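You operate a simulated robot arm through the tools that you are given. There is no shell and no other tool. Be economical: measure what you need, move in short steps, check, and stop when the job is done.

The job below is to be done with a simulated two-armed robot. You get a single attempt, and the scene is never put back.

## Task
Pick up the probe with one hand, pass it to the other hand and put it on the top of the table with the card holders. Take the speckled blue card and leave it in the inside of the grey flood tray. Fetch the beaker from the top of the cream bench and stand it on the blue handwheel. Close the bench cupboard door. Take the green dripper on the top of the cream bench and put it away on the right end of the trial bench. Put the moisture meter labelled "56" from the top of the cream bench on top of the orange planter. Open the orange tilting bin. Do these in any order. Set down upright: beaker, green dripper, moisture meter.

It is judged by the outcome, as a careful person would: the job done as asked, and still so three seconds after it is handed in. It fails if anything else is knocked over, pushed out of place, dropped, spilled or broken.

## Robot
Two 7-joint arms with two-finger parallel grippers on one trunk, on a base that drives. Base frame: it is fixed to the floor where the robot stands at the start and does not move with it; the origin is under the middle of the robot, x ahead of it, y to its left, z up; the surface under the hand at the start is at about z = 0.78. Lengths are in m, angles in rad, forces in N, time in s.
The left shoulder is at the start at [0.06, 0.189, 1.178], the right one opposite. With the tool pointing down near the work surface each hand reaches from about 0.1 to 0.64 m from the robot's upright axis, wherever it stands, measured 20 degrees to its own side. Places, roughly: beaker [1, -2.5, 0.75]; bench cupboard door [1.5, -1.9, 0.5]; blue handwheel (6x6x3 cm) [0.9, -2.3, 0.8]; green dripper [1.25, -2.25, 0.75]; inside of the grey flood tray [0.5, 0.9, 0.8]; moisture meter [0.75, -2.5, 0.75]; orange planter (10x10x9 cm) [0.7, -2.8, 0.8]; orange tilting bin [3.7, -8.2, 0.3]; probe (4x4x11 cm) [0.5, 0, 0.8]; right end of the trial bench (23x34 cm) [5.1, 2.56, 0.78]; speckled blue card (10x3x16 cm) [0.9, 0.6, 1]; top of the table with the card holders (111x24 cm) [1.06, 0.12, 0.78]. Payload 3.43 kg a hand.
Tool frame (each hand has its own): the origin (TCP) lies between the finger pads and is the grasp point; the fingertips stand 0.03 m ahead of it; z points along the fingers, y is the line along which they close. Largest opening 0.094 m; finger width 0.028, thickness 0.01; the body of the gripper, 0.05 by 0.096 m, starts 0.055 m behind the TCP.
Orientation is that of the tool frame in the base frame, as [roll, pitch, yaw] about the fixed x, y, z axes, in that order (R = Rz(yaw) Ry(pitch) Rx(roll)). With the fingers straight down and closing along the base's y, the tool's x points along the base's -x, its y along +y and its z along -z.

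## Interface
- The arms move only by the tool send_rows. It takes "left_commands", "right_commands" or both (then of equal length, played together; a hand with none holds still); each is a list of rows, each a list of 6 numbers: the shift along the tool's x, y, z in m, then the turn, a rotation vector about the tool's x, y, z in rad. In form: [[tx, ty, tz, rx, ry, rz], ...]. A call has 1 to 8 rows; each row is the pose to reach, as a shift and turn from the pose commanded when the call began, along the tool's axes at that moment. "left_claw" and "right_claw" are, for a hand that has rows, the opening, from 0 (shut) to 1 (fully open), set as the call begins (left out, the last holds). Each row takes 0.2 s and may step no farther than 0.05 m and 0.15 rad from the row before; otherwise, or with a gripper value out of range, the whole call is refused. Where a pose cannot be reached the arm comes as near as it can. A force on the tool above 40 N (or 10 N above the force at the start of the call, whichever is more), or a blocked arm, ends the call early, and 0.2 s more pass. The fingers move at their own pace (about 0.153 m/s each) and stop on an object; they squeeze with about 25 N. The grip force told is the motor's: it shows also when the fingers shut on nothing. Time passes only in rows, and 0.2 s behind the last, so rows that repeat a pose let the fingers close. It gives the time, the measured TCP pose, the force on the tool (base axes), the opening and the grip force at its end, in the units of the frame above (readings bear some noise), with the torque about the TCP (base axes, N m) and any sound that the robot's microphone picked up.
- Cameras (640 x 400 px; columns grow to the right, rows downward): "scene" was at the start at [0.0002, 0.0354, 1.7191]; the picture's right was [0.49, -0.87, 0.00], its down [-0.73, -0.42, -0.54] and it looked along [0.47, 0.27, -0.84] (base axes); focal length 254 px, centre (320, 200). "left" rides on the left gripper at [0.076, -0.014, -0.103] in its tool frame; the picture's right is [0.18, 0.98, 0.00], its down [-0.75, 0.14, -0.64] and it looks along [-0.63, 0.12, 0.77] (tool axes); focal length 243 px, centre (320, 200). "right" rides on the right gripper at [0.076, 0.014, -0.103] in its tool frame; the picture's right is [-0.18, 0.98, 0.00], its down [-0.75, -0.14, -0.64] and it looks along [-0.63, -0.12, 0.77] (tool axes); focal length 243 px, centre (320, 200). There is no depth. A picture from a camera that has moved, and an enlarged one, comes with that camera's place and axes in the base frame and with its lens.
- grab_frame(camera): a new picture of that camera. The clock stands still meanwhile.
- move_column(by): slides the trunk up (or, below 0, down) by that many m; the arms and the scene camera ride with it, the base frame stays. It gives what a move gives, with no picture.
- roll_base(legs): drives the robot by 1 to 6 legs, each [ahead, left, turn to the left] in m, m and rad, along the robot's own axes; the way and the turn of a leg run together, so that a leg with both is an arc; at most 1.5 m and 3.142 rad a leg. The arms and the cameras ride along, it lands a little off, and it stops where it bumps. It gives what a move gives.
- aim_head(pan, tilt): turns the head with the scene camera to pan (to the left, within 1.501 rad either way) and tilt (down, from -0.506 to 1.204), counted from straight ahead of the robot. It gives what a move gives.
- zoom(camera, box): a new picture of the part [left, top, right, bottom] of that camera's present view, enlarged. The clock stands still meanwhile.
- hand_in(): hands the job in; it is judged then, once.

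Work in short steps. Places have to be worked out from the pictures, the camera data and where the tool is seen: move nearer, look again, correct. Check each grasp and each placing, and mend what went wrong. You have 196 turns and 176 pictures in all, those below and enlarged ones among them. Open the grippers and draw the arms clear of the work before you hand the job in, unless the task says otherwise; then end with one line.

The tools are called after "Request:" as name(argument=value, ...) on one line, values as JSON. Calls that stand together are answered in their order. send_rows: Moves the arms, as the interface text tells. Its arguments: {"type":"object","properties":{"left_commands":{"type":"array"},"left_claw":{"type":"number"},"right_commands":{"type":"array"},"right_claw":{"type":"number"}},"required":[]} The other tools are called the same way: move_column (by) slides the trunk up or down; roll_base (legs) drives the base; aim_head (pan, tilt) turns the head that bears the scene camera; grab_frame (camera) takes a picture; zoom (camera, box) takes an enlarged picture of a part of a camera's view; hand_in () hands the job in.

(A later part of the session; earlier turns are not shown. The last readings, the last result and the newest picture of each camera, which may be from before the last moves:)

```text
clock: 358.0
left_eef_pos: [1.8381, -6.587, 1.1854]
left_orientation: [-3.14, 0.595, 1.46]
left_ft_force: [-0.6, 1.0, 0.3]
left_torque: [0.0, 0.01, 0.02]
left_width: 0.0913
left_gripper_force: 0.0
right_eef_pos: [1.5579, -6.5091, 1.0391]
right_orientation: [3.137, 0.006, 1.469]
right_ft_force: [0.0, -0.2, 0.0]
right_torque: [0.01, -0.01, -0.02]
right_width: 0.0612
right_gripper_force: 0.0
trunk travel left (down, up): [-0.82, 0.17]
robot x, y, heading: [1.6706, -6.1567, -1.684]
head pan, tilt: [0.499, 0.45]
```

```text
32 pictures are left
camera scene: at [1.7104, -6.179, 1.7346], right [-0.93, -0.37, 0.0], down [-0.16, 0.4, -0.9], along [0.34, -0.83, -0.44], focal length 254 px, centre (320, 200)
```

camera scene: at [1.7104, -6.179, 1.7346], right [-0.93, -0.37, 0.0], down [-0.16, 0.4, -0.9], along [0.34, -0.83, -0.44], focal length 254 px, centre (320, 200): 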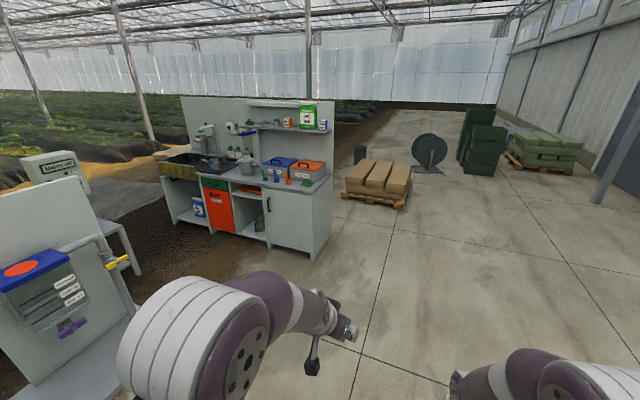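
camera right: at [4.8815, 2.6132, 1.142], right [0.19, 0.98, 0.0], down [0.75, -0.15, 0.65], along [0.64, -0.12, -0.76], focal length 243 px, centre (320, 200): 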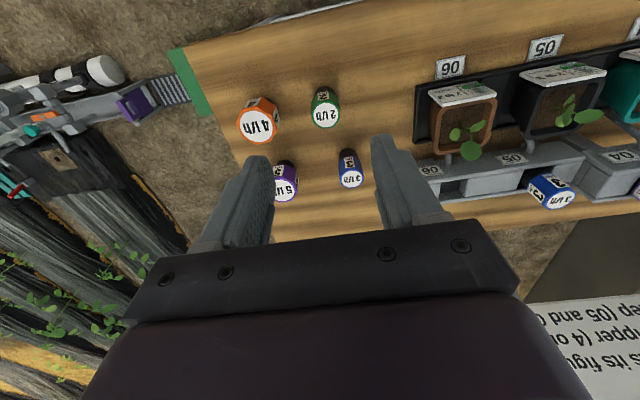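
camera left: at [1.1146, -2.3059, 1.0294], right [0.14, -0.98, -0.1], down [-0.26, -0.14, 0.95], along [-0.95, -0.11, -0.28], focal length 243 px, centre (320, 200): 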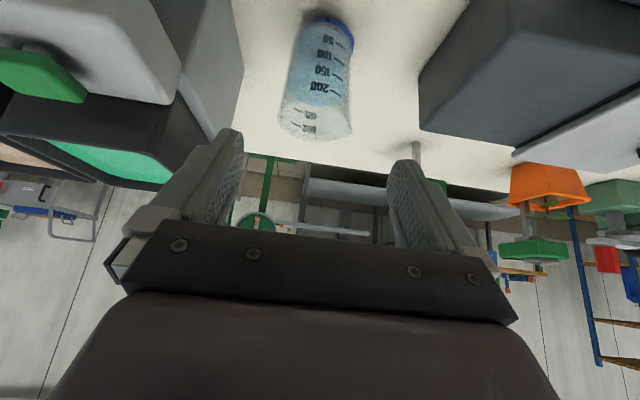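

Zoom on the orange bin to see its handle and how it tilts.

Request:
zoom(camera="scene", box=[150, 150, 340, 270])

```text
3.33 times, centred on (245, 210) of scene
camera zoom: at [1.7104, -6.179, 1.7346], right [-0.93, -0.37, 0.0], down [-0.16, 0.4, -0.9], along [0.34, -0.83, -0.44], focal length 847 px, centre (570, 167)
```

zoom: 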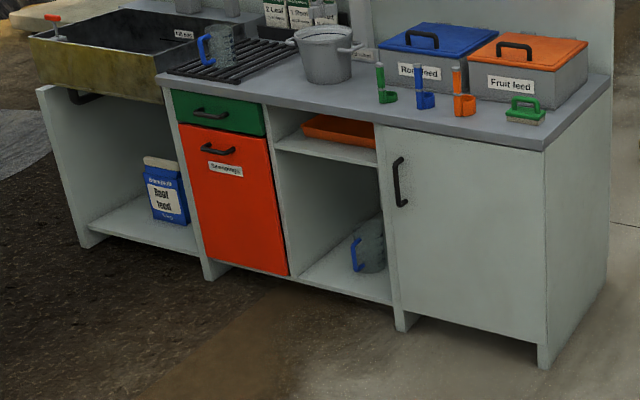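

The bin (hinged at the bottom, black handle near its top) is at about x 3.55–3.85, face y≈-8.05, handle ≈(3.68,-8.03,0.6). I straighten the heading, drive up and strafe toward it, then look again.

Request:
roll_base(legs=[[0, 0, 0.113], [1.22, 0, 0], [0, 1.35, 0]])

Request:
aim_head(pan=0.45, tilt=0.75)

Request:
grab_frame(camera="scene")

```text
clock: 371.0
left_eef_pos: [3.2585, -7.7129, 1.1874]
left_orientation: [-3.14, 0.596, 1.618]
left_ft_force: [-0.8, 0.7, 0.6]
left_torque: [-0.01, -0.03, -0.02]
left_width: 0.0912
left_gripper_force: 0.0
right_eef_pos: [2.9696, -7.6801, 1.0382]
right_orientation: [3.137, 0.006, 1.627]
right_ft_force: [0.1, 0.2, -0.1]
right_torque: [0.01, 0.0, 0.0]
right_width: 0.0612
right_gripper_force: 0.0
trunk travel left (down, up): [-0.82, 0.17]
robot x, y, heading: [3.0225, -7.3112, -1.525]
head pan, tilt: [0.499, 0.45]
```

```text
clock: 371.8
left_eef_pos: [3.2591, -7.7138, 1.1877]
left_orientation: [-3.139, 0.595, 1.617]
left_ft_force: [-0.3, 0.0, 0.4]
left_torque: [0.01, 0.04, 0.02]
left_width: 0.0912
left_gripper_force: 0.0
right_eef_pos: [2.9696, -7.6812, 1.0385]
right_orientation: [3.14, 0.005, 1.628]
right_ft_force: [-0.4, -0.7, -0.6]
right_torque: [-0.02, 0.01, -0.01]
right_width: 0.0611
right_gripper_force: 0.1
trunk travel left (down, up): [-0.82, 0.17]
robot x, y, heading: [3.0278, -7.3113, -1.523]
head pan, tilt: [0.45, 0.75]
```

```text
30 pictures are left
camera scene: at [3.0601, -7.3252, 1.7082], right [-0.88, -0.48, 0.0], down [-0.32, 0.6, -0.73], along [0.35, -0.64, -0.68], focal length 254 px, centre (320, 200)
```

scene: 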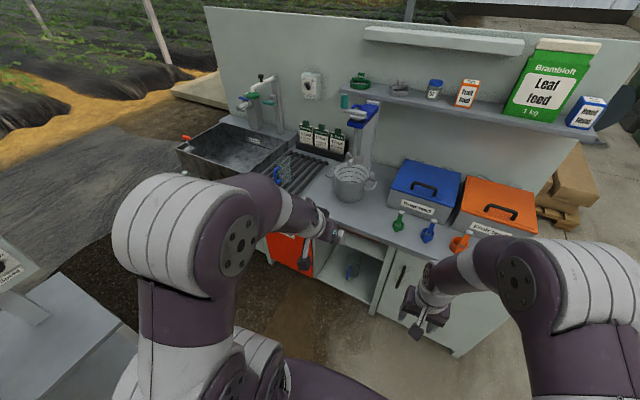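

I look to the left side to check clearance before strafing farther.

Request:
aim_head(pan=1.3, tilt=0.8)

Request:
grab_frame(camera="scene")

```text
clock: 372.9
left_eef_pos: [3.2595, -7.7128, 1.1863]
left_orientation: [-3.139, 0.597, 1.618]
left_ft_force: [0.2, 0.3, -0.1]
left_torque: [0.0, -0.01, 0.01]
left_width: 0.0913
left_gripper_force: 0.0
right_eef_pos: [2.9704, -7.6812, 1.0393]
right_orientation: [3.14, 0.006, 1.626]
right_ft_force: [0.4, -0.4, -0.9]
right_torque: [0.0, -0.01, 0.0]
right_width: 0.0611
right_gripper_force: 0.0
trunk travel left (down, up): [-0.82, 0.17]
robot x, y, heading: [3.025, -7.3087, -1.524]
head pan, tilt: [1.3, 0.799]
```

```text
29 pictures are left
camera scene: at [3.0992, -7.2704, 1.7041], right [-0.22, -0.97, 0.0], down [-0.7, 0.16, -0.7], along [0.68, -0.16, -0.72], focal length 254 px, centre (320, 200)
```

scene: 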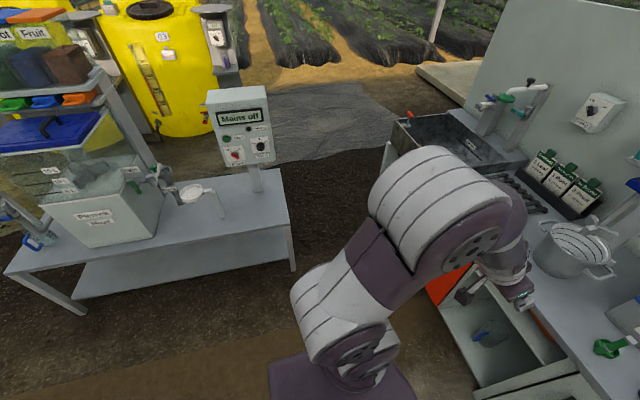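

Clear: the left table ends at y≈-7.31. Move to about (3.46,-7.5), heading straight at the unit.

Request:
roll_base(legs=[[0.19, 0, -0.047], [0, 0.43, 0]])

Request:
aim_head(pan=0.1, tilt=1.0)

Request:
grab_frame(camera="scene")

```text
clock: 376.8
left_eef_pos: [3.6709, -7.9224, 1.1875]
left_orientation: [3.141, 0.596, 1.566]
left_ft_force: [0.4, 0.6, 0.3]
left_torque: [-0.02, -0.02, 0.01]
left_width: 0.0914
left_gripper_force: 0.0
right_eef_pos: [3.3836, -7.8743, 1.0385]
right_orientation: [3.138, 0.004, 1.576]
right_ft_force: [-1.1, 0.5, 0.5]
right_torque: [0.02, 0.01, -0.01]
right_width: 0.0612
right_gripper_force: 0.0
trunk travel left (down, up): [-0.82, 0.17]
robot x, y, heading: [3.454, -7.5118, -1.575]
head pan, tilt: [1.3, 0.799]
```

```text
clock: 378.1
left_eef_pos: [3.6713, -7.9221, 1.1869]
left_orientation: [3.142, 0.596, 1.568]
left_ft_force: [-0.3, 0.4, 0.5]
left_torque: [0.01, 0.0, -0.03]
left_width: 0.0913
left_gripper_force: 0.0
right_eef_pos: [3.3849, -7.8746, 1.039]
right_orientation: [3.139, 0.004, 1.577]
right_ft_force: [0.0, 0.4, -0.1]
right_torque: [0.0, 0.0, -0.01]
right_width: 0.061
right_gripper_force: 0.1
trunk travel left (down, up): [-0.82, 0.17]
robot x, y, heading: [3.4552, -7.5126, -1.574]
head pan, tilt: [0.099, 1.0]
```

```text
28 pictures are left
camera scene: at [3.4628, -7.5191, 1.689], right [-1.0, -0.09, 0.0], down [-0.08, 0.84, -0.54], along [0.05, -0.54, -0.84], focal length 254 px, centre (320, 200)
```

scene: 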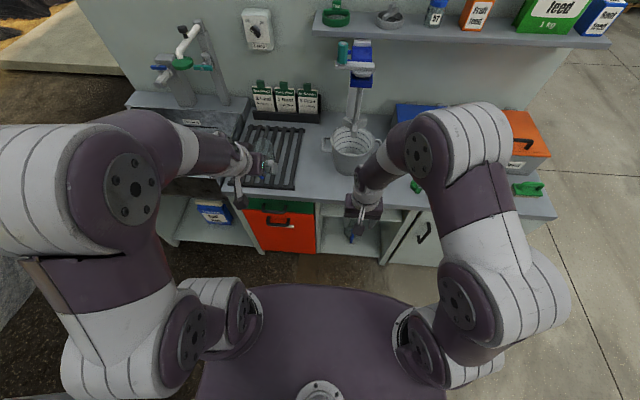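

Zoom on the handle region.

Request:
zoom(camera="scene", box=[230, 180, 330, 260])

```text
5.00 times, centred on (280, 220) of scene
camera zoom: at [3.4628, -7.5191, 1.689], right [-1.0, -0.09, 0.0], down [-0.08, 0.84, -0.54], along [0.05, -0.54, -0.84], focal length 1271 px, centre (520, 100)
```

zoom: 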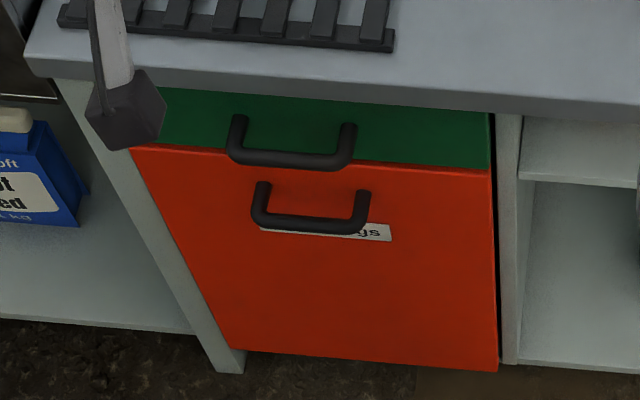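

Handle bar at about (3.72,-8.07,0.585), protruding ~4 cm. I rotate the left hand to point forward with the fingers closing vertically, while lowering it within the arm's range (first part).

Request:
send_rows(left_commands=[[0.002, 0.006, 0.021, -0.0633, -0.0633, 0.1195], [0.0045, 0.012, 0.042, -0.1266, -0.1266, 0.239], [0.007, 0.018, 0.063, -0.19, -0.19, 0.3585], [0.009, 0.024, 0.0845, -0.2533, -0.2533, 0.478], [0.011, 0.03, 0.106, -0.3166, -0.3166, 0.5975], [0.0135, 0.036, 0.127, -0.38, -0.38, 0.717], [0.016, 0.042, 0.148, -0.443, -0.443, 0.8365], [0.018, 0.048, 0.169, -0.5064, -0.5064, 0.956]], left_claw=0.6)

```text
clock: 379.9
left_eef_pos: [3.7179, -8.0046, 1.035]
left_orientation: [1.907, 0.431, 0.329]
left_ft_force: [0.1, 0.1, -0.1]
left_torque: [-0.03, 0.0, -0.01]
left_width: 0.0564
left_gripper_force: 0.1
left hand out of reach, approached as far as the arm can: row 1
right_eef_pos: [3.3849, -7.8757, 1.0388]
right_orientation: [3.14, 0.003, 1.576]
right_ft_force: [-0.4, 0.0, 0.2]
right_torque: [0.03, 0.03, 0.0]
right_width: 0.0612
right_gripper_force: 0.1
trunk travel left (down, up): [-0.82, 0.17]
robot x, y, heading: [3.4539, -7.5094, -1.575]
head pan, tilt: [0.099, 1.0]
```

Good progress. Finish the remaining rotation in smaller steps.

Request:
send_rows(left_commands=[[0, 0, 0, -0.0633, -0.0633, 0.1195], [0, 0, 0, -0.1266, -0.1266, 0.239], [0, 0, 0, -0.19, -0.19, 0.3585], [0, 0, 0, -0.2533, -0.2533, 0.478]])

Request:
grab_frame(camera="scene")

```text
clock: 380.9
left_eef_pos: [3.7183, -8.0032, 1.0347]
left_orientation: [1.571, 0.0, -0.006]
left_ft_force: [0.5, -0.2, 0.4]
left_torque: [-0.01, 0.05, -0.01]
left_width: 0.0564
left_gripper_force: 0.1
right_eef_pos: [3.3844, -7.875, 1.0393]
right_orientation: [3.14, 0.004, 1.576]
right_ft_force: [-0.7, 0.2, -0.2]
right_torque: [0.02, 0.03, 0.02]
right_width: 0.0611
right_gripper_force: 0.2
trunk travel left (down, up): [-0.82, 0.17]
robot x, y, heading: [3.4577, -7.5084, -1.573]
head pan, tilt: [0.099, 1.0]
```

```text
26 pictures are left
camera scene: at [3.4637, -7.5195, 1.689], right [-1.0, -0.09, 0.0], down [-0.08, 0.84, -0.54], along [0.05, -0.54, -0.84], focal length 254 px, centre (320, 200)
```

scene: 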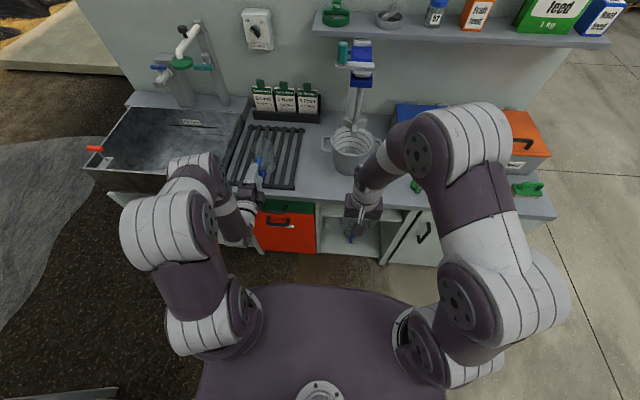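

Orientation is exact (forward, closing vertically). Lower the column 0.45 m, then view through the left camera.

Request:
move_column(by=-0.4)

Request:
move_column(by=-0.05)

Request:
grab_frame(camera="left")

Request:
grab_frame(camera="scene")

```text
clock: 384.8
left_eef_pos: [3.7181, -8.0011, 0.6353]
left_orientation: [1.573, 0.001, -0.003]
left_ft_force: [0.6, -0.6, -0.7]
left_torque: [-0.03, -0.01, -0.01]
left_width: 0.056
left_gripper_force: 0.0
right_eef_pos: [3.3825, -7.8746, 0.638]
right_orientation: [3.14, 0.006, 1.576]
right_ft_force: [0.5, -0.2, -0.9]
right_torque: [-0.02, -0.04, 0.02]
right_width: 0.0612
right_gripper_force: 0.2
trunk travel left (down, up): [-0.42, 0.57]
robot x, y, heading: [3.4563, -7.5102, -1.576]
head pan, tilt: [0.099, 1.0]
```

```text
clock: 385.7
left_eef_pos: [3.7193, -8.0022, 0.5851]
left_orientation: [1.573, 0.003, -0.003]
left_ft_force: [-0.2, 0.2, 0.2]
left_torque: [0.01, 0.02, -0.01]
left_width: 0.056
left_gripper_force: 0.0
right_eef_pos: [3.3843, -7.8742, 0.5884]
right_orientation: [3.138, 0.004, 1.576]
right_ft_force: [0.4, 0.7, 0.7]
right_torque: [0.0, -0.03, 0.02]
right_width: 0.0611
right_gripper_force: 0.1
trunk travel left (down, up): [-0.37, 0.62]
robot x, y, heading: [3.4548, -7.5125, -1.575]
head pan, tilt: [0.099, 1.0]
```

```text
25 pictures are left
camera left: at [3.7947, -7.8999, 0.5722], right [0.19, 0.0, 0.98], down [-0.75, 0.64, 0.14], along [-0.63, -0.76, 0.12], focal length 243 px, centre (320, 200)
```

left: 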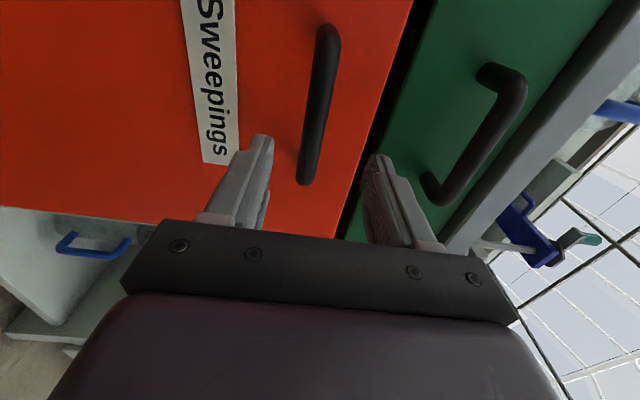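

```text
24 pictures are left
camera scene: at [3.4627, -7.5188, 1.239], right [-1.0, -0.09, 0.0], down [-0.08, 0.84, -0.54], along [0.05, -0.54, -0.84], focal length 254 px, centre (320, 200)
```

scene: 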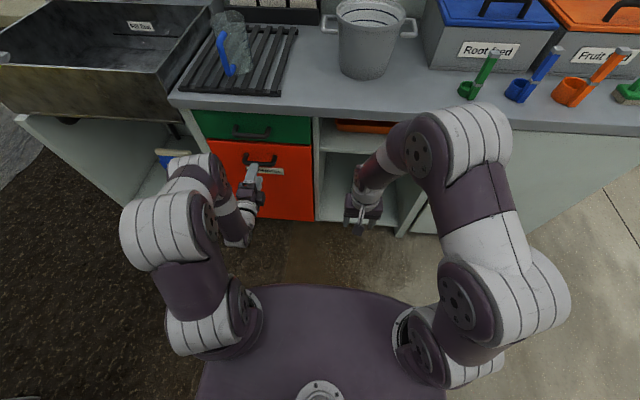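

The bar is centred vertically between the fingers (z≈0.583). Advance 5.5 cm and close.

Request:
send_rows(left_commands=[[0, 0, 0.02, 0, 0, 0], [0, 0, 0.04, 0, 0, 0], [0, 0, 0.056, 0, 0, 0]])

Request:
send_rows(left_commands=[[0, 0, 0, 0, 0, 0], [0, 0, 0, 0, 0, 0]], left_claw=0)

Request:
grab_frame(camera="left")

```text
clock: 386.5
left_eef_pos: [3.717, -8.0584, 0.5839]
left_orientation: [1.575, 0.001, -0.004]
left_ft_force: [-0.2, 0.6, 0.0]
left_torque: [0.03, 0.0, 0.03]
left_width: 0.0563
left_gripper_force: 0.1
right_eef_pos: [3.3836, -7.874, 0.5887]
right_orientation: [3.141, 0.006, 1.577]
right_ft_force: [-0.1, 0.2, 0.5]
right_torque: [-0.01, -0.01, 0.05]
right_width: 0.0614
right_gripper_force: 0.1
trunk travel left (down, up): [-0.37, 0.62]
robot x, y, heading: [3.456, -7.5103, -1.578]
head pan, tilt: [0.099, 1.0]
```

```text
clock: 387.1
left_eef_pos: [3.7167, -8.0561, 0.5797]
left_orientation: [1.582, 0.004, -0.004]
left_ft_force: [-3.6, 14.9, -21.6]
left_torque: [0.16, -0.67, 0.39]
left_width: 0.0159
left_gripper_force: 45.4
right_eef_pos: [3.3845, -7.8756, 0.5877]
right_orientation: [3.14, 0.005, 1.576]
right_ft_force: [0.8, 0.0, 0.3]
right_torque: [-0.02, 0.01, 0.02]
right_width: 0.061
right_gripper_force: 0.1
trunk travel left (down, up): [-0.37, 0.62]
robot x, y, heading: [3.4573, -7.5095, -1.574]
head pan, tilt: [0.099, 1.0]
```

```text
23 pictures are left
camera left: at [3.793, -7.9543, 0.5678], right [0.19, -0.01, 0.98], down [-0.75, 0.64, 0.15], along [-0.63, -0.77, 0.11], focal length 243 px, centre (320, 200)
```

left: 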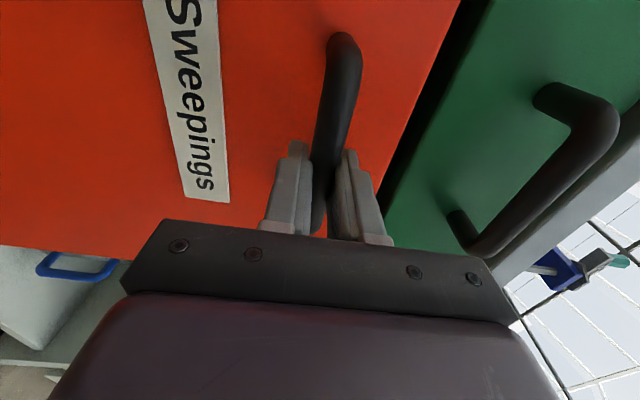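

The bar is gripped. Pull outward along the bin's arc (pivot at its bottom), tilting the hand along with it.

Request:
send_rows(left_commands=[[0, -0.002, -0.0186, -0.04, 0, 0], [0, -0.0047, -0.037, -0.08, 0, 0], [0, -0.008, -0.0557, -0.12, 0, 0], [0, -0.0123, -0.074, -0.16, 0, 0], [0, -0.0173, -0.0916, -0.2, 0, 0]])

Request:
grab_frame(camera="scene")

```text
clock: 387.7
left_eef_pos: [3.7166, -8.0254, 0.5762]
left_orientation: [1.528, 0.004, -0.002]
left_ft_force: [1.4, -3.9, -18.7]
left_torque: [0.34, -0.4, 1.02]
left_width: 0.0159
left_gripper_force: 44.4
right_eef_pos: [3.384, -7.8752, 0.5872]
right_orientation: [3.14, 0.003, 1.577]
right_ft_force: [0.1, 0.3, 0.7]
right_torque: [0.0, 0.05, 0.03]
right_width: 0.0613
right_gripper_force: 0.1
trunk travel left (down, up): [-0.37, 0.62]
robot x, y, heading: [3.4573, -7.5094, -1.576]
head pan, tilt: [0.099, 1.0]
stopped in row 2 (left hand): the force on the tool passed its limit at 41 N (the readings are from after the stop); the commanded pose is now the measured one
```

```text
22 pictures are left
camera scene: at [3.464, -7.5213, 1.2392], right [-1.0, -0.09, 0.0], down [-0.08, 0.84, -0.54], along [0.05, -0.54, -0.84], focal length 254 px, centre (320, 200)
```

scene: 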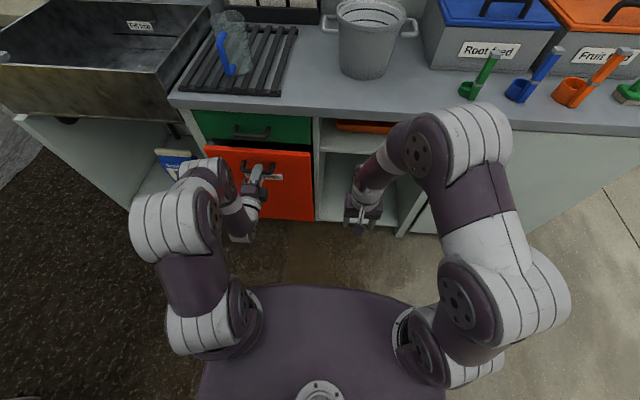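

It opens (3 cm so far), with downward load on the tool; I continue with a bit more lowering.

Request:
send_rows(left_commands=[[0, -0.006, -0.003, -0.02, 0, 0], [0, -0.01, -0.02, -0.05, 0, 0], [0, -0.014, -0.038, -0.09, 0, 0], [0, -0.019, -0.055, -0.13, 0, 0], [0, -0.025, -0.072, -0.17, 0, 0]])

```text
clock: 388.7
left_eef_pos: [3.7171, -7.9745, 0.5619]
left_orientation: [1.366, -0.002, -0.006]
left_ft_force: [-3.2, 3.1, 18.5]
left_torque: [-0.41, 0.12, -0.35]
left_width: 0.0154
left_gripper_force: 44.6
right_eef_pos: [3.3842, -7.8749, 0.5885]
right_orientation: [3.136, 0.007, 1.576]
right_ft_force: [0.5, 0.2, 0.5]
right_torque: [-0.02, 0.0, -0.04]
right_width: 0.061
right_gripper_force: 0.0
trunk travel left (down, up): [-0.37, 0.62]
robot x, y, heading: [3.4568, -7.5115, -1.578]
head pan, tilt: [0.099, 1.0]
stopped in row 5 (left hand): the force on the tool passed its limit at 41 N (the readings are from after the stop); the commanded pose is now the measured one
```

Now the load is upward, so the arc drops less than commanded. Continue with a flatter path.

Request:
send_rows(left_commands=[[0, 0.0071, -0.0149, -0.03, 0, 0], [0, 0.006, -0.0345, -0.06, 0, 0], [0, 0.0032, -0.0555, -0.1, 0, 0], [0, -0.0029, -0.0807, -0.15, 0, 0]])

Request:
grab_frame(camera="scene")

```text
clock: 389.4
left_eef_pos: [3.718, -7.9421, 0.5508]
left_orientation: [1.35, 0.007, -0.008]
left_ft_force: [-1.2, -8.1, -23.7]
left_torque: [0.46, -0.72, 0.74]
left_width: 0.0158
left_gripper_force: 45.0
left hand out of reach, approached as far as the arm can: row 3
right_eef_pos: [3.384, -7.8767, 0.5878]
right_orientation: [3.141, 0.004, 1.574]
right_ft_force: [0.0, 0.3, 0.3]
right_torque: [0.04, 0.0, 0.03]
right_width: 0.061
right_gripper_force: 0.1
trunk travel left (down, up): [-0.37, 0.62]
robot x, y, heading: [3.4561, -7.5141, -1.579]
head pan, tilt: [0.099, 1.0]
stopped in row 3 (left hand): the force on the tool passed its limit at 47 N (the readings are from after the stop); the commanded pose is now the measured one
```

```text
21 pictures are left
camera scene: at [3.4642, -7.5224, 1.2385], right [-1.0, -0.09, 0.0], down [-0.08, 0.84, -0.54], along [0.05, -0.54, -0.84], focal length 254 px, centre (320, 200)
```

scene: 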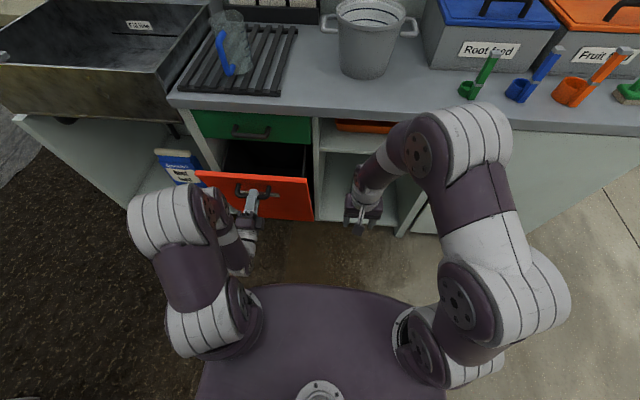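

The bin is well on its way open. The arm is near its inner limit, so I lower the column slightly and pull by backing the base.

Request:
move_column(by=-0.012)

Request:
roll_base(legs=[[-0.05, 0, 0]])

Request:
grab_frame(camera="scene")

```text
clock: 390.1
left_eef_pos: [3.7177, -7.942, 0.5511]
left_orientation: [1.317, -0.001, -0.011]
left_ft_force: [-3.9, 3.7, 16.3]
left_torque: [-0.41, -0.18, -0.44]
left_width: 0.0157
left_gripper_force: 45.1
right_eef_pos: [3.3835, -7.8744, 0.5775]
right_orientation: [3.137, 0.007, 1.577]
right_ft_force: [-0.7, 0.4, -0.4]
right_torque: [0.01, 0.0, 0.05]
right_width: 0.0613
right_gripper_force: 0.0
trunk travel left (down, up): [-0.359, 0.631]
robot x, y, heading: [3.4544, -7.5121, -1.573]
head pan, tilt: [0.099, 1.0]
stopped: the force on the tool passed its limit at 43 N (the readings are from after the stop); the commanded pose is now the measured one
```

```text
clock: 390.9
left_eef_pos: [3.7178, -7.9107, 0.5391]
left_orientation: [1.362, 0.001, -0.006]
left_ft_force: [5.0, -5.3, -14.6]
left_torque: [0.4, -0.57, -0.04]
left_width: 0.0154
left_gripper_force: 45.4
right_eef_pos: [3.3839, -7.8471, 0.5773]
right_orientation: [3.141, 0.003, 1.575]
right_ft_force: [-0.6, -0.1, 0.5]
right_torque: [0.0, 0.0, 0.01]
right_width: 0.0609
right_gripper_force: 0.0
trunk travel left (down, up): [-0.359, 0.631]
robot x, y, heading: [3.4571, -7.4823, -1.577]
head pan, tilt: [0.099, 1.0]
stopped in leg 1: the force on the tool passed its limit at 58 N (the readings are from after the stop); the commanded pose is now the measured one
```

```text
20 pictures are left
camera scene: at [3.4639, -7.4918, 1.2281], right [-1.0, -0.09, 0.0], down [-0.08, 0.84, -0.54], along [0.05, -0.54, -0.84], focal length 254 px, centre (320, 200)
```

scene: 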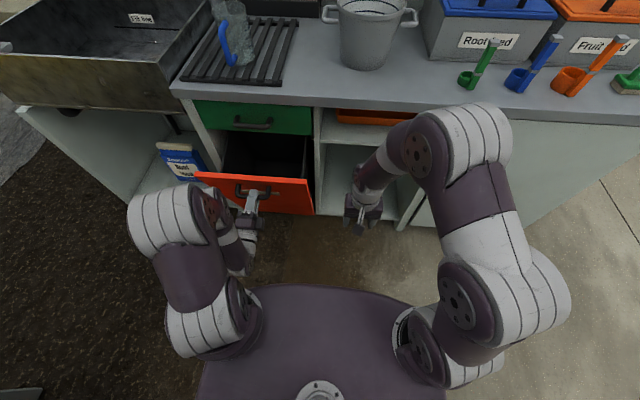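

About 19° open. I release the handle to see whether it stays, before opening further.

Request:
send_rows(left_commands=[[0, 0, 0, 0, 0, 0], [0, 0, 0, 0, 0, 0], [0, 0, -0.02, 0, 0, 0]], left_claw=0.6)

Request:
grab_frame(camera="left")

```text
clock: 391.7
left_eef_pos: [3.7153, -7.8913, 0.5366]
left_orientation: [1.354, 0.0, -0.009]
left_ft_force: [0.3, 1.6, -0.5]
left_torque: [-0.01, 0.03, 0.0]
left_width: 0.0563
left_gripper_force: 0.0
right_eef_pos: [3.3841, -7.8457, 0.5785]
right_orientation: [3.141, 0.004, 1.576]
right_ft_force: [0.5, -0.1, -0.5]
right_torque: [0.03, 0.05, -0.02]
right_width: 0.0612
right_gripper_force: 0.0
trunk travel left (down, up): [-0.359, 0.631]
robot x, y, heading: [3.4589, -7.4795, -1.577]
head pan, tilt: [0.099, 1.0]
```

```text
19 pictures are left
camera left: at [3.7924, -7.7949, 0.5019], right [0.19, 0.21, 0.96], down [-0.75, 0.66, 0.0], along [-0.64, -0.72, 0.28], focal length 243 px, centre (320, 200)
```

left: 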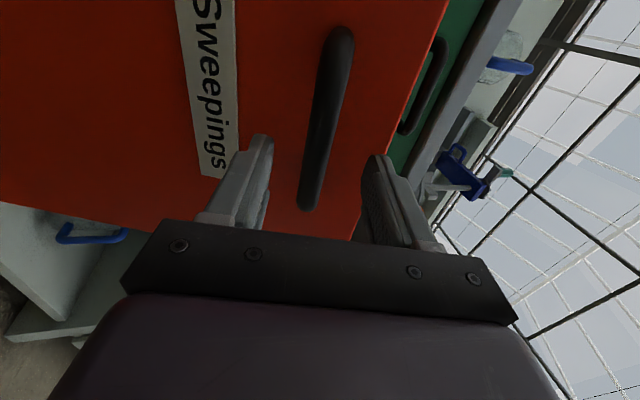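

It stays open at that angle. I back the base 12 cm, tilt the hand more, and re-grip the bar to pull further.

Request:
roll_base(legs=[[-0.12, 0, 0]])

Request:
send_rows(left_commands=[[0, -0.005, 0.03, -0.06, 0, 0], [0, -0.012, 0.06, -0.12, 0, 0], [0, -0.018, 0.09, -0.12, 0, 0], [0, -0.024, 0.115, -0.12, 0, 0]])

Request:
grab_frame(camera="left")

```text
clock: 393.0
left_eef_pos: [3.7184, -7.7718, 0.5362]
left_orientation: [1.355, 0.002, -0.006]
left_ft_force: [-0.1, 0.5, 0.2]
left_torque: [0.03, -0.01, -0.01]
left_width: 0.0565
left_gripper_force: 0.0
right_eef_pos: [3.3849, -7.7262, 0.5767]
right_orientation: [3.14, 0.006, 1.577]
right_ft_force: [0.9, -0.2, 0.4]
right_torque: [-0.04, 0.02, -0.05]
right_width: 0.0608
right_gripper_force: 0.0
trunk travel left (down, up): [-0.359, 0.631]
robot x, y, heading: [3.4574, -7.3603, -1.581]
head pan, tilt: [0.099, 1.0]
```

```text
clock: 394.0
left_eef_pos: [3.716, -7.8888, 0.5353]
left_orientation: [1.235, 0.002, -0.006]
left_ft_force: [-0.4, -1.0, 0.3]
left_torque: [-0.02, 0.0, -0.01]
left_width: 0.0564
left_gripper_force: 0.1
right_eef_pos: [3.3844, -7.7264, 0.5781]
right_orientation: [3.14, 0.004, 1.577]
right_ft_force: [0.1, 0.1, 0.5]
right_torque: [0.01, -0.01, 0.01]
right_width: 0.0611
right_gripper_force: 0.0
trunk travel left (down, up): [-0.359, 0.631]
robot x, y, heading: [3.457, -7.3627, -1.573]
head pan, tilt: [0.099, 1.0]
```

```text
18 pictures are left
camera left: at [3.7925, -7.7965, 0.4891], right [0.19, 0.32, 0.93], down [-0.75, 0.66, -0.08], along [-0.63, -0.68, 0.37], focal length 243 px, centre (320, 200)
```

left: 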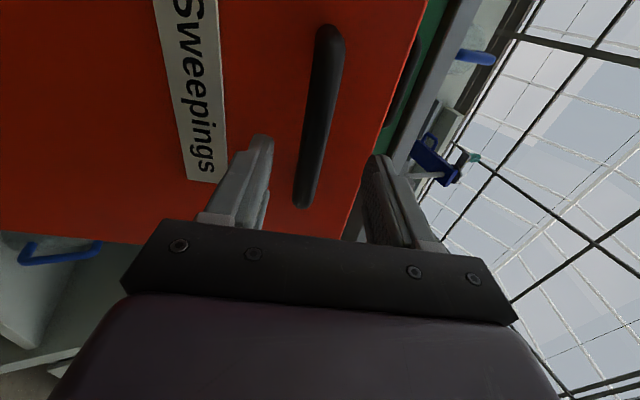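

The bar is centred again. Advance, grip, and pull on along the computed arc.

Request:
send_rows(left_commands=[[0, 0, 0.012, 0, 0, 0], [0, 0, 0.024, 0, 0, 0]])

Request:
send_rows(left_commands=[[0, 0, 0, 0, 0, 0], [0, 0, 0, 0, 0, 0]], left_claw=0)

Request:
send_rows(left_commands=[[0, -0.0039, -0.0274, -0.06, 0, 0], [0, -0.0094, -0.0549, -0.12, 0, 0], [0, -0.0165, -0.082, -0.18, 0, 0], [0, -0.0251, -0.1084, -0.24, 0, 0]])

Request:
grab_frame(camera="scene")

```text
clock: 394.6
left_eef_pos: [3.7157, -7.9114, 0.5452]
left_orientation: [1.234, 0.002, -0.004]
left_ft_force: [0.7, -0.3, 0.8]
left_torque: [-0.01, -0.01, 0.01]
left_width: 0.0566
left_gripper_force: 0.0
right_eef_pos: [3.3856, -7.7267, 0.5768]
right_orientation: [3.14, 0.005, 1.577]
right_ft_force: [0.2, 0.6, 0.5]
right_torque: [0.02, 0.0, -0.02]
right_width: 0.0611
right_gripper_force: 0.0
trunk travel left (down, up): [-0.359, 0.631]
robot x, y, heading: [3.4598, -7.3618, -1.579]
head pan, tilt: [0.099, 1.0]
```

```text
clock: 395.3
left_eef_pos: [3.7166, -7.9103, 0.5377]
left_orientation: [1.26, 0.004, -0.003]
left_ft_force: [1.4, -7.9, -19.8]
left_torque: [0.33, -0.48, 1.03]
left_width: 0.0156
left_gripper_force: 44.9
right_eef_pos: [3.3858, -7.7288, 0.5767]
right_orientation: [3.14, 0.002, 1.575]
right_ft_force: [-0.2, -0.8, 0.2]
right_torque: [0.04, 0.01, 0.01]
right_width: 0.0611
right_gripper_force: 0.1
trunk travel left (down, up): [-0.359, 0.631]
robot x, y, heading: [3.4535, -7.3599, -1.57]
head pan, tilt: [0.099, 1.0]
stopped in row 2 (left hand): the force on the tool passed its limit at 41 N (the readings are from after the stop); the commanded pose is now the measured one
```

```text
clock: 396.4
left_eef_pos: [3.7158, -7.8198, 0.4803]
left_orientation: [1.026, 0.004, -0.007]
left_ft_force: [1.2, -9.4, -17.3]
left_torque: [0.42, -1.14, 0.4]
left_width: 0.0161
left_gripper_force: 45.0
right_eef_pos: [3.3842, -7.7284, 0.5771]
right_orientation: [3.141, 0.003, 1.575]
right_ft_force: [-0.2, -0.1, -0.6]
right_torque: [0.07, 0.02, 0.03]
right_width: 0.0608
right_gripper_force: 0.1
trunk travel left (down, up): [-0.359, 0.631]
robot x, y, heading: [3.4598, -7.3588, -1.575]
head pan, tilt: [0.099, 1.0]
stopped in row 4 (left hand): the force on the tool passed its limit at 43 N (the readings are from after the stop); the commanded pose is now the measured one
```

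```text
17 pictures are left
camera scene: at [3.4642, -7.3743, 1.2282], right [-1.0, -0.09, 0.0], down [-0.08, 0.84, -0.54], along [0.05, -0.54, -0.84], focal length 254 px, centre (320, 200)
```

scene: 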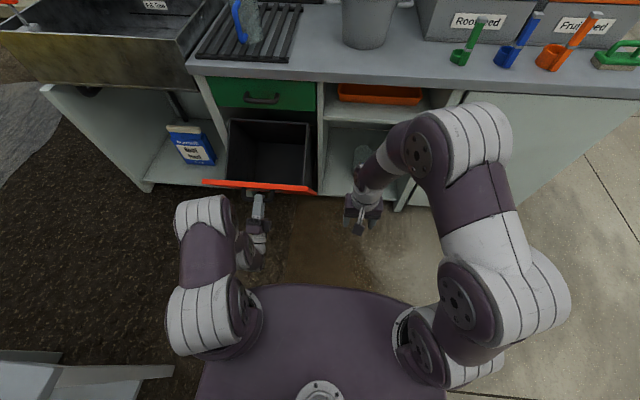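

Now about 34° open. I try a bit further to see whether this is the end stop.

Request:
send_rows(left_commands=[[0, -0.005, -0.0177, -0.04, 0, 0], [0, -0.009, -0.0355, -0.08, 0, 0], [0, -0.013, -0.053, -0.12, 0, 0]])

Request:
zoom(camera="scene", box=[180, 90, 340, 230])

```text
clock: 396.9
left_eef_pos: [3.7154, -7.8131, 0.4742]
left_orientation: [0.944, -0.004, -0.017]
left_ft_force: [-7.4, 19.6, 20.9]
left_torque: [-0.35, -1.01, 0.52]
left_width: 0.0158
left_gripper_force: 45.1
left hand out of reach, approached as far as the arm can: row 1, 2
right_eef_pos: [3.3838, -7.7256, 0.5788]
right_orientation: [3.14, 0.008, 1.574]
right_ft_force: [-0.5, 0.5, -0.3]
right_torque: [0.0, -0.01, 0.0]
right_width: 0.061
right_gripper_force: 0.1
trunk travel left (down, up): [-0.359, 0.631]
robot x, y, heading: [3.4562, -7.3603, -1.574]
head pan, tilt: [0.099, 1.0]
stopped in row 2 (left hand): the force on the tool passed its limit at 62 N (the readings are from after the stop); the commanded pose is now the measured one
```

```text
2.86 times, centred on (260, 160) of scene
camera zoom: at [3.4612, -7.3681, 1.2288], right [-1.0, -0.09, 0.0], down [-0.08, 0.84, -0.54], along [0.05, -0.54, -0.84], focal length 726 px, centre (491, 314)
```

zoom: 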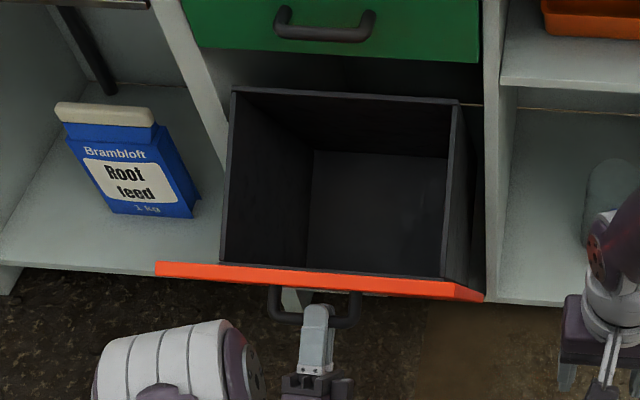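

Strong resistance here (62 N) — this is its end stop at roughly 35°. Release fully and back away.

Request:
send_rows(left_commands=[[0, 0, 0, 0, 0, 0], [0, 0, 0, 0, 0, 0], [0, 0, -0.01, 0, 0, 0]], left_claw=1)

Request:
roll_base(legs=[[-0.07, 0, 0]])

Request:
grab_frame(camera="scene")

```text
clock: 397.7
left_eef_pos: [3.7167, -7.815, 0.4679]
left_orientation: [0.956, -0.001, -0.016]
left_ft_force: [0.8, 0.5, -2.3]
left_torque: [-0.08, 0.1, 0.01]
left_width: 0.0929
left_gripper_force: 0.1
left hand out of reach, approached as far as the arm can: row 3
right_eef_pos: [3.3838, -7.7278, 0.5775]
right_orientation: [3.14, 0.005, 1.576]
right_ft_force: [-0.9, -0.6, 0.8]
right_torque: [-0.03, 0.02, 0.01]
right_width: 0.0612
right_gripper_force: 0.1
trunk travel left (down, up): [-0.359, 0.631]
robot x, y, heading: [3.4584, -7.3605, -1.578]
head pan, tilt: [0.099, 1.0]
```

```text
clock: 398.7
left_eef_pos: [3.7178, -7.7453, 0.4691]
left_orientation: [0.957, 0.0, -0.016]
left_ft_force: [-2.3, -10.3, -12.1]
left_torque: [0.42, -0.18, -0.01]
left_width: 0.094
left_gripper_force: 0.5
right_eef_pos: [3.3855, -7.6575, 0.5777]
right_orientation: [3.139, 0.003, 1.577]
right_ft_force: [0.1, 0.1, 0.4]
right_torque: [-0.02, 0.0, 0.01]
right_width: 0.0609
right_gripper_force: 0.1
trunk travel left (down, up): [-0.359, 0.631]
robot x, y, heading: [3.4576, -7.2924, -1.582]
head pan, tilt: [0.099, 1.0]
```

```text
15 pictures are left
camera scene: at [3.4638, -7.3027, 1.2278], right [-1.0, -0.09, 0.0], down [-0.08, 0.84, -0.54], along [0.05, -0.54, -0.84], focal length 254 px, centre (320, 200)
```

scene: 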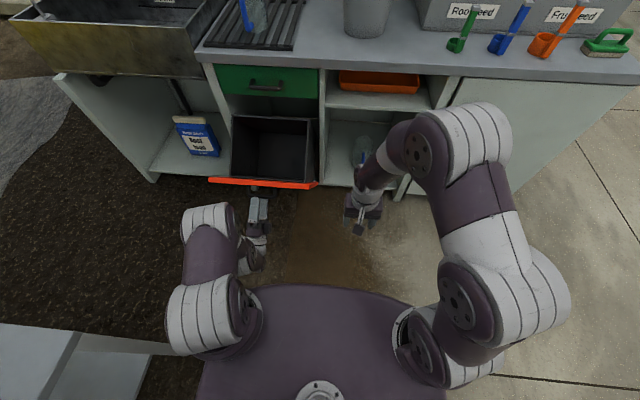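

A finger still touches the bar (12 N, downward). Lower the column 4 cm, then back away more.

Request:
move_column(by=-0.04)

Request:
roll_base(legs=[[-0.12, 0, 0]])

Request:
zoom(camera="scene", box=[180, 60, 360, 200])

```text
clock: 399.5
left_eef_pos: [3.7174, -7.7438, 0.4291]
left_orientation: [0.956, 0.0, -0.016]
left_ft_force: [0.1, 0.7, -0.2]
left_torque: [-0.03, 0.03, 0.02]
left_width: 0.094
left_gripper_force: 0.0
right_eef_pos: [3.3844, -7.6561, 0.538]
right_orientation: [3.14, 0.005, 1.577]
right_ft_force: [-0.2, -0.3, 0.3]
right_torque: [0.0, -0.05, 0.02]
right_width: 0.0611
right_gripper_force: 0.2
trunk travel left (down, up): [-0.319, 0.671]
robot x, y, heading: [3.454, -7.2911, -1.571]
head pan, tilt: [0.099, 1.0]
```

```text
clock: 400.8
left_eef_pos: [3.7195, -7.6218, 0.4299]
left_orientation: [0.956, 0.0, -0.015]
left_ft_force: [0.1, 0.0, 0.1]
left_torque: [0.01, 0.0, 0.01]
left_width: 0.0939
left_gripper_force: 0.0
right_eef_pos: [3.3857, -7.5337, 0.5378]
right_orientation: [3.14, 0.005, 1.578]
right_ft_force: [0.5, -0.1, 0.0]
right_torque: [0.0, 0.01, 0.01]
right_width: 0.061
right_gripper_force: 0.1
trunk travel left (down, up): [-0.319, 0.671]
robot x, y, heading: [3.4558, -7.1686, -1.578]
head pan, tilt: [0.099, 1.0]
```

```text
2.86 times, centred on (270, 130) of scene
camera zoom: at [3.464, -7.1775, 1.188], right [-1.0, -0.09, 0.0], down [-0.08, 0.84, -0.54], along [0.05, -0.54, -0.84], focal length 726 px, centre (463, 400)
```

zoom: 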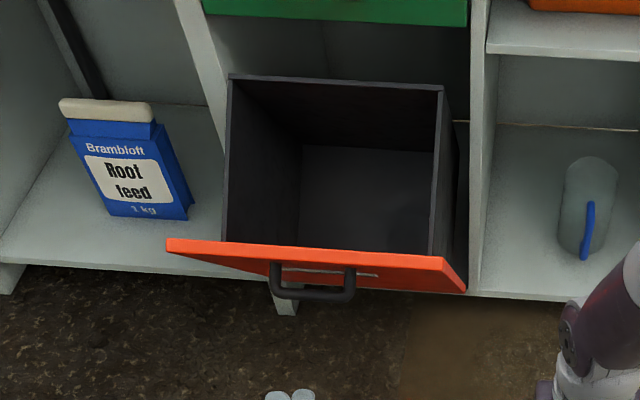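

The bin stays open. To be sure it is at its stop, I re-grip from a more comfortable arm pose and pull once more.

Request:
roll_base(legs=[[0.08, 0, 0]])

Request:
send_rows(left_commands=[[0, -0.02, 0.0, 0, 0, 0], [0, -0.031, 0.03, 0, 0, 0], [0, -0.031, 0.06, 0, 0, 0], [0, -0.031, 0.085, 0, 0, 0]], left_claw=0.7)

Request:
grab_frame(camera="left")

```text
clock: 401.8
left_eef_pos: [3.7183, -7.7, 0.4289]
left_orientation: [0.956, -0.001, -0.015]
left_ft_force: [-0.3, -1.0, 0.8]
left_torque: [0.0, -0.02, -0.02]
left_width: 0.0942
left_gripper_force: 0.2
right_eef_pos: [3.3843, -7.6126, 0.537]
right_orientation: [-3.141, 0.005, 1.576]
right_ft_force: [0.0, 0.8, -0.1]
right_torque: [0.03, -0.01, 0.0]
right_width: 0.0609
right_gripper_force: 0.0
trunk travel left (down, up): [-0.319, 0.671]
robot x, y, heading: [3.4583, -7.2444, -1.576]
head pan, tilt: [0.099, 1.0]
```

```text
clock: 402.8
left_eef_pos: [3.716, -7.7892, 0.4532]
left_orientation: [0.959, 0.001, -0.015]
left_ft_force: [-0.8, -0.1, 1.2]
left_torque: [-0.01, 0.01, -0.03]
left_width: 0.0657
left_gripper_force: 0.1
right_eef_pos: [3.3848, -7.6138, 0.5379]
right_orientation: [3.139, 0.006, 1.576]
right_ft_force: [-0.6, 0.6, -0.3]
right_torque: [0.0, -0.01, 0.02]
right_width: 0.061
right_gripper_force: 0.0
trunk travel left (down, up): [-0.319, 0.671]
robot x, y, heading: [3.4552, -7.2478, -1.573]
head pan, tilt: [0.099, 1.0]
```

```text
13 pictures are left
camera left: at [3.7924, -7.7143, 0.3835], right [0.19, 0.56, 0.8], down [-0.74, 0.62, -0.25], along [-0.64, -0.55, 0.54], focal length 243 px, centre (320, 200)
```

left: 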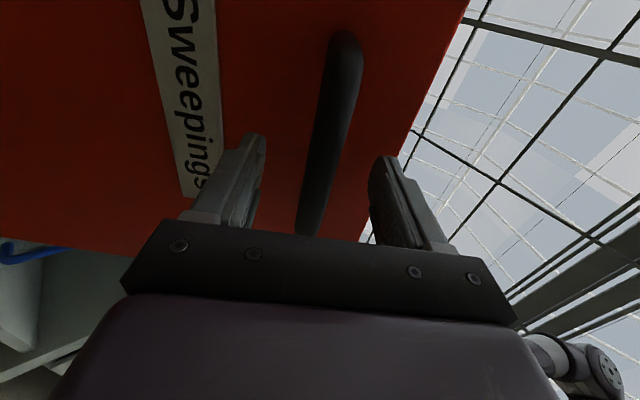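

The bar is between the fingers. Advance slightly, grip and pull along the arc.

Request:
send_rows(left_commands=[[0, 0, 0.015, 0, 0, 0], [0, 0, 0.015, 0, 0, 0]])

Request:
send_rows(left_commands=[[0, 0, 0, 0, 0, 0], [0, 0, 0, 0, 0, 0]], left_claw=0)

Request:
send_rows(left_commands=[[0, -0.0015, -0.012, -0.025, 0, 0], [0, -0.0033, -0.0231, -0.05, 0, 0], [0, -0.005, -0.034, -0.075, 0, 0], [0, -0.0071, -0.0455, -0.1, 0, 0]])

Request:
zoom(camera="scene", box=[180, 60, 360, 200])

```text
clock: 403.4
left_eef_pos: [3.7172, -7.8005, 0.4617]
left_orientation: [0.957, 0.0, -0.016]
left_ft_force: [-0.4, 2.4, -1.1]
left_torque: [-0.09, 0.02, 0.06]
left_width: 0.0663
left_gripper_force: 1.2
right_eef_pos: [3.3838, -7.6129, 0.5372]
right_orientation: [3.14, 0.006, 1.577]
right_ft_force: [0.0, 0.4, -0.7]
right_torque: [-0.03, -0.01, 0.01]
right_width: 0.0616
right_gripper_force: 0.0
trunk travel left (down, up): [-0.319, 0.671]
robot x, y, heading: [3.4588, -7.2495, -1.576]
head pan, tilt: [0.099, 1.0]
```

```text
clock: 404.0
left_eef_pos: [3.7162, -7.8009, 0.4598]
left_orientation: [0.959, -0.001, -0.014]
left_ft_force: [0.1, -1.7, -7.7]
left_torque: [0.03, -0.63, 0.58]
left_width: 0.0204
left_gripper_force: 45.2
right_eef_pos: [3.3845, -7.6142, 0.5367]
right_orientation: [3.139, 0.004, 1.577]
right_ft_force: [0.2, -0.6, -0.2]
right_torque: [-0.03, 0.0, 0.0]
right_width: 0.0613
right_gripper_force: 0.2
trunk travel left (down, up): [-0.319, 0.671]
robot x, y, heading: [3.4565, -7.2486, -1.572]
head pan, tilt: [0.099, 1.0]
```

```text
clock: 404.5
left_eef_pos: [3.7171, -7.799, 0.4585]
left_orientation: [0.922, -0.004, -0.016]
left_ft_force: [0.2, -8.5, -3.8]
left_torque: [0.18, -0.65, 0.25]
left_width: 0.0205
left_gripper_force: 45.4
right_eef_pos: [3.3844, -7.6141, 0.5373]
right_orientation: [3.139, 0.003, 1.576]
right_ft_force: [0.3, 0.5, -0.4]
right_torque: [0.0, -0.02, -0.01]
right_width: 0.0609
right_gripper_force: 0.0
trunk travel left (down, up): [-0.319, 0.671]
robot x, y, heading: [3.4548, -7.247, -1.578]
head pan, tilt: [0.099, 1.0]
stopped in row 2 (left hand): the force on the tool passed its limit at 50 N (the readings are from after the stop); the commanded pose is now the measured one
```

```text
2.86 times, centred on (270, 130) of scene
camera zoom: at [3.4639, -7.2586, 1.1879], right [-1.0, -0.09, 0.0], down [-0.08, 0.84, -0.54], along [0.05, -0.54, -0.84], focal length 726 px, centre (463, 400)
```

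zoom: 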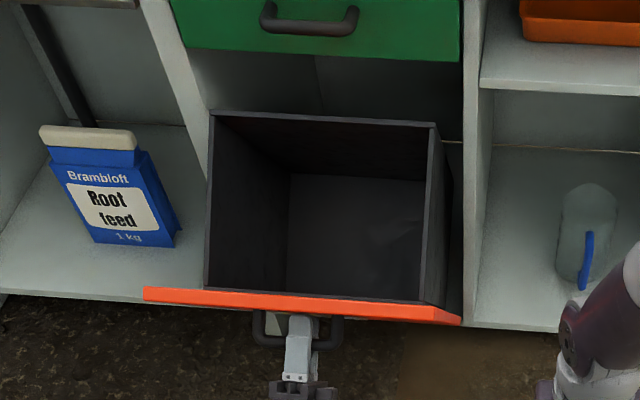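

It does not move further: end stop confirmed. Release and withdraw along the tool axis, then back off.

Request:
send_rows(left_commands=[[0, 0, 0, 0, 0, 0], [0, 0, 0, 0, 0, 0], [0, 0, -0.03, 0, 0, 0], [0, 0, -0.06, 0, 0, 0]], left_claw=0.9)

Request:
roll_base(legs=[[-0.1, 0, 0], [0, -0.6, 0]])

Request:
aim_head(pan=0.6, tilt=0.8)

Request:
grab_frame(camera="scene")

```text
clock: 405.5
left_eef_pos: [3.7153, -7.7476, 0.4226]
left_orientation: [0.918, -0.004, -0.018]
left_ft_force: [0.2, 0.2, -0.2]
left_torque: [-0.02, -0.01, 0.02]
left_width: 0.0848
left_gripper_force: 0.0
right_eef_pos: [3.3842, -7.6142, 0.5373]
right_orientation: [3.141, 0.005, 1.574]
right_ft_force: [-0.3, -0.7, -1.2]
right_torque: [-0.01, 0.02, 0.02]
right_width: 0.0611
right_gripper_force: 0.0
trunk travel left (down, up): [-0.319, 0.671]
robot x, y, heading: [3.4593, -7.2487, -1.576]
head pan, tilt: [0.099, 1.0]
```

```text
clock: 409.6
left_eef_pos: [3.1163, -7.6451, 0.4227]
left_orientation: [0.918, -0.005, -0.026]
left_ft_force: [0.4, 0.0, -0.8]
left_torque: [0.03, 0.01, 0.02]
left_width: 0.0845
left_gripper_force: 0.1
right_eef_pos: [2.7857, -7.5061, 0.5377]
right_orientation: [3.141, 0.005, 1.568]
right_ft_force: [-0.1, 0.9, 0.2]
right_torque: [-0.02, 0.0, 0.02]
right_width: 0.0612
right_gripper_force: 0.1
trunk travel left (down, up): [-0.319, 0.671]
robot x, y, heading: [2.8606, -7.1437, -1.586]
head pan, tilt: [0.099, 1.0]
```

```text
clock: 410.5
left_eef_pos: [3.117, -7.6441, 0.4236]
left_orientation: [0.919, -0.004, -0.024]
left_ft_force: [-0.2, -1.0, 0.0]
left_torque: [0.02, 0.03, -0.02]
left_width: 0.0849
left_gripper_force: 0.0
right_eef_pos: [2.7859, -7.5072, 0.5378]
right_orientation: [3.141, 0.007, 1.569]
right_ft_force: [0.1, -0.1, 0.3]
right_torque: [0.01, 0.01, 0.01]
right_width: 0.0609
right_gripper_force: 0.1
trunk travel left (down, up): [-0.319, 0.671]
robot x, y, heading: [2.8628, -7.1453, -1.582]
head pan, tilt: [0.6, 0.799]
```

```text
11 pictures are left
camera scene: at [2.9063, -7.15, 1.2031], right [-0.83, -0.55, 0.0], down [-0.4, 0.6, -0.7], along [0.38, -0.58, -0.72], focal length 254 px, centre (320, 200)
```

scene: 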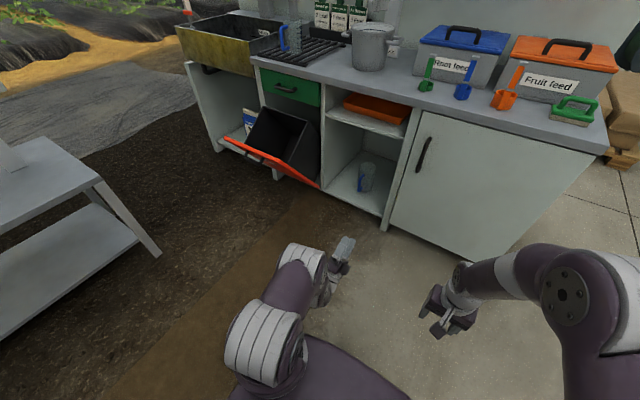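

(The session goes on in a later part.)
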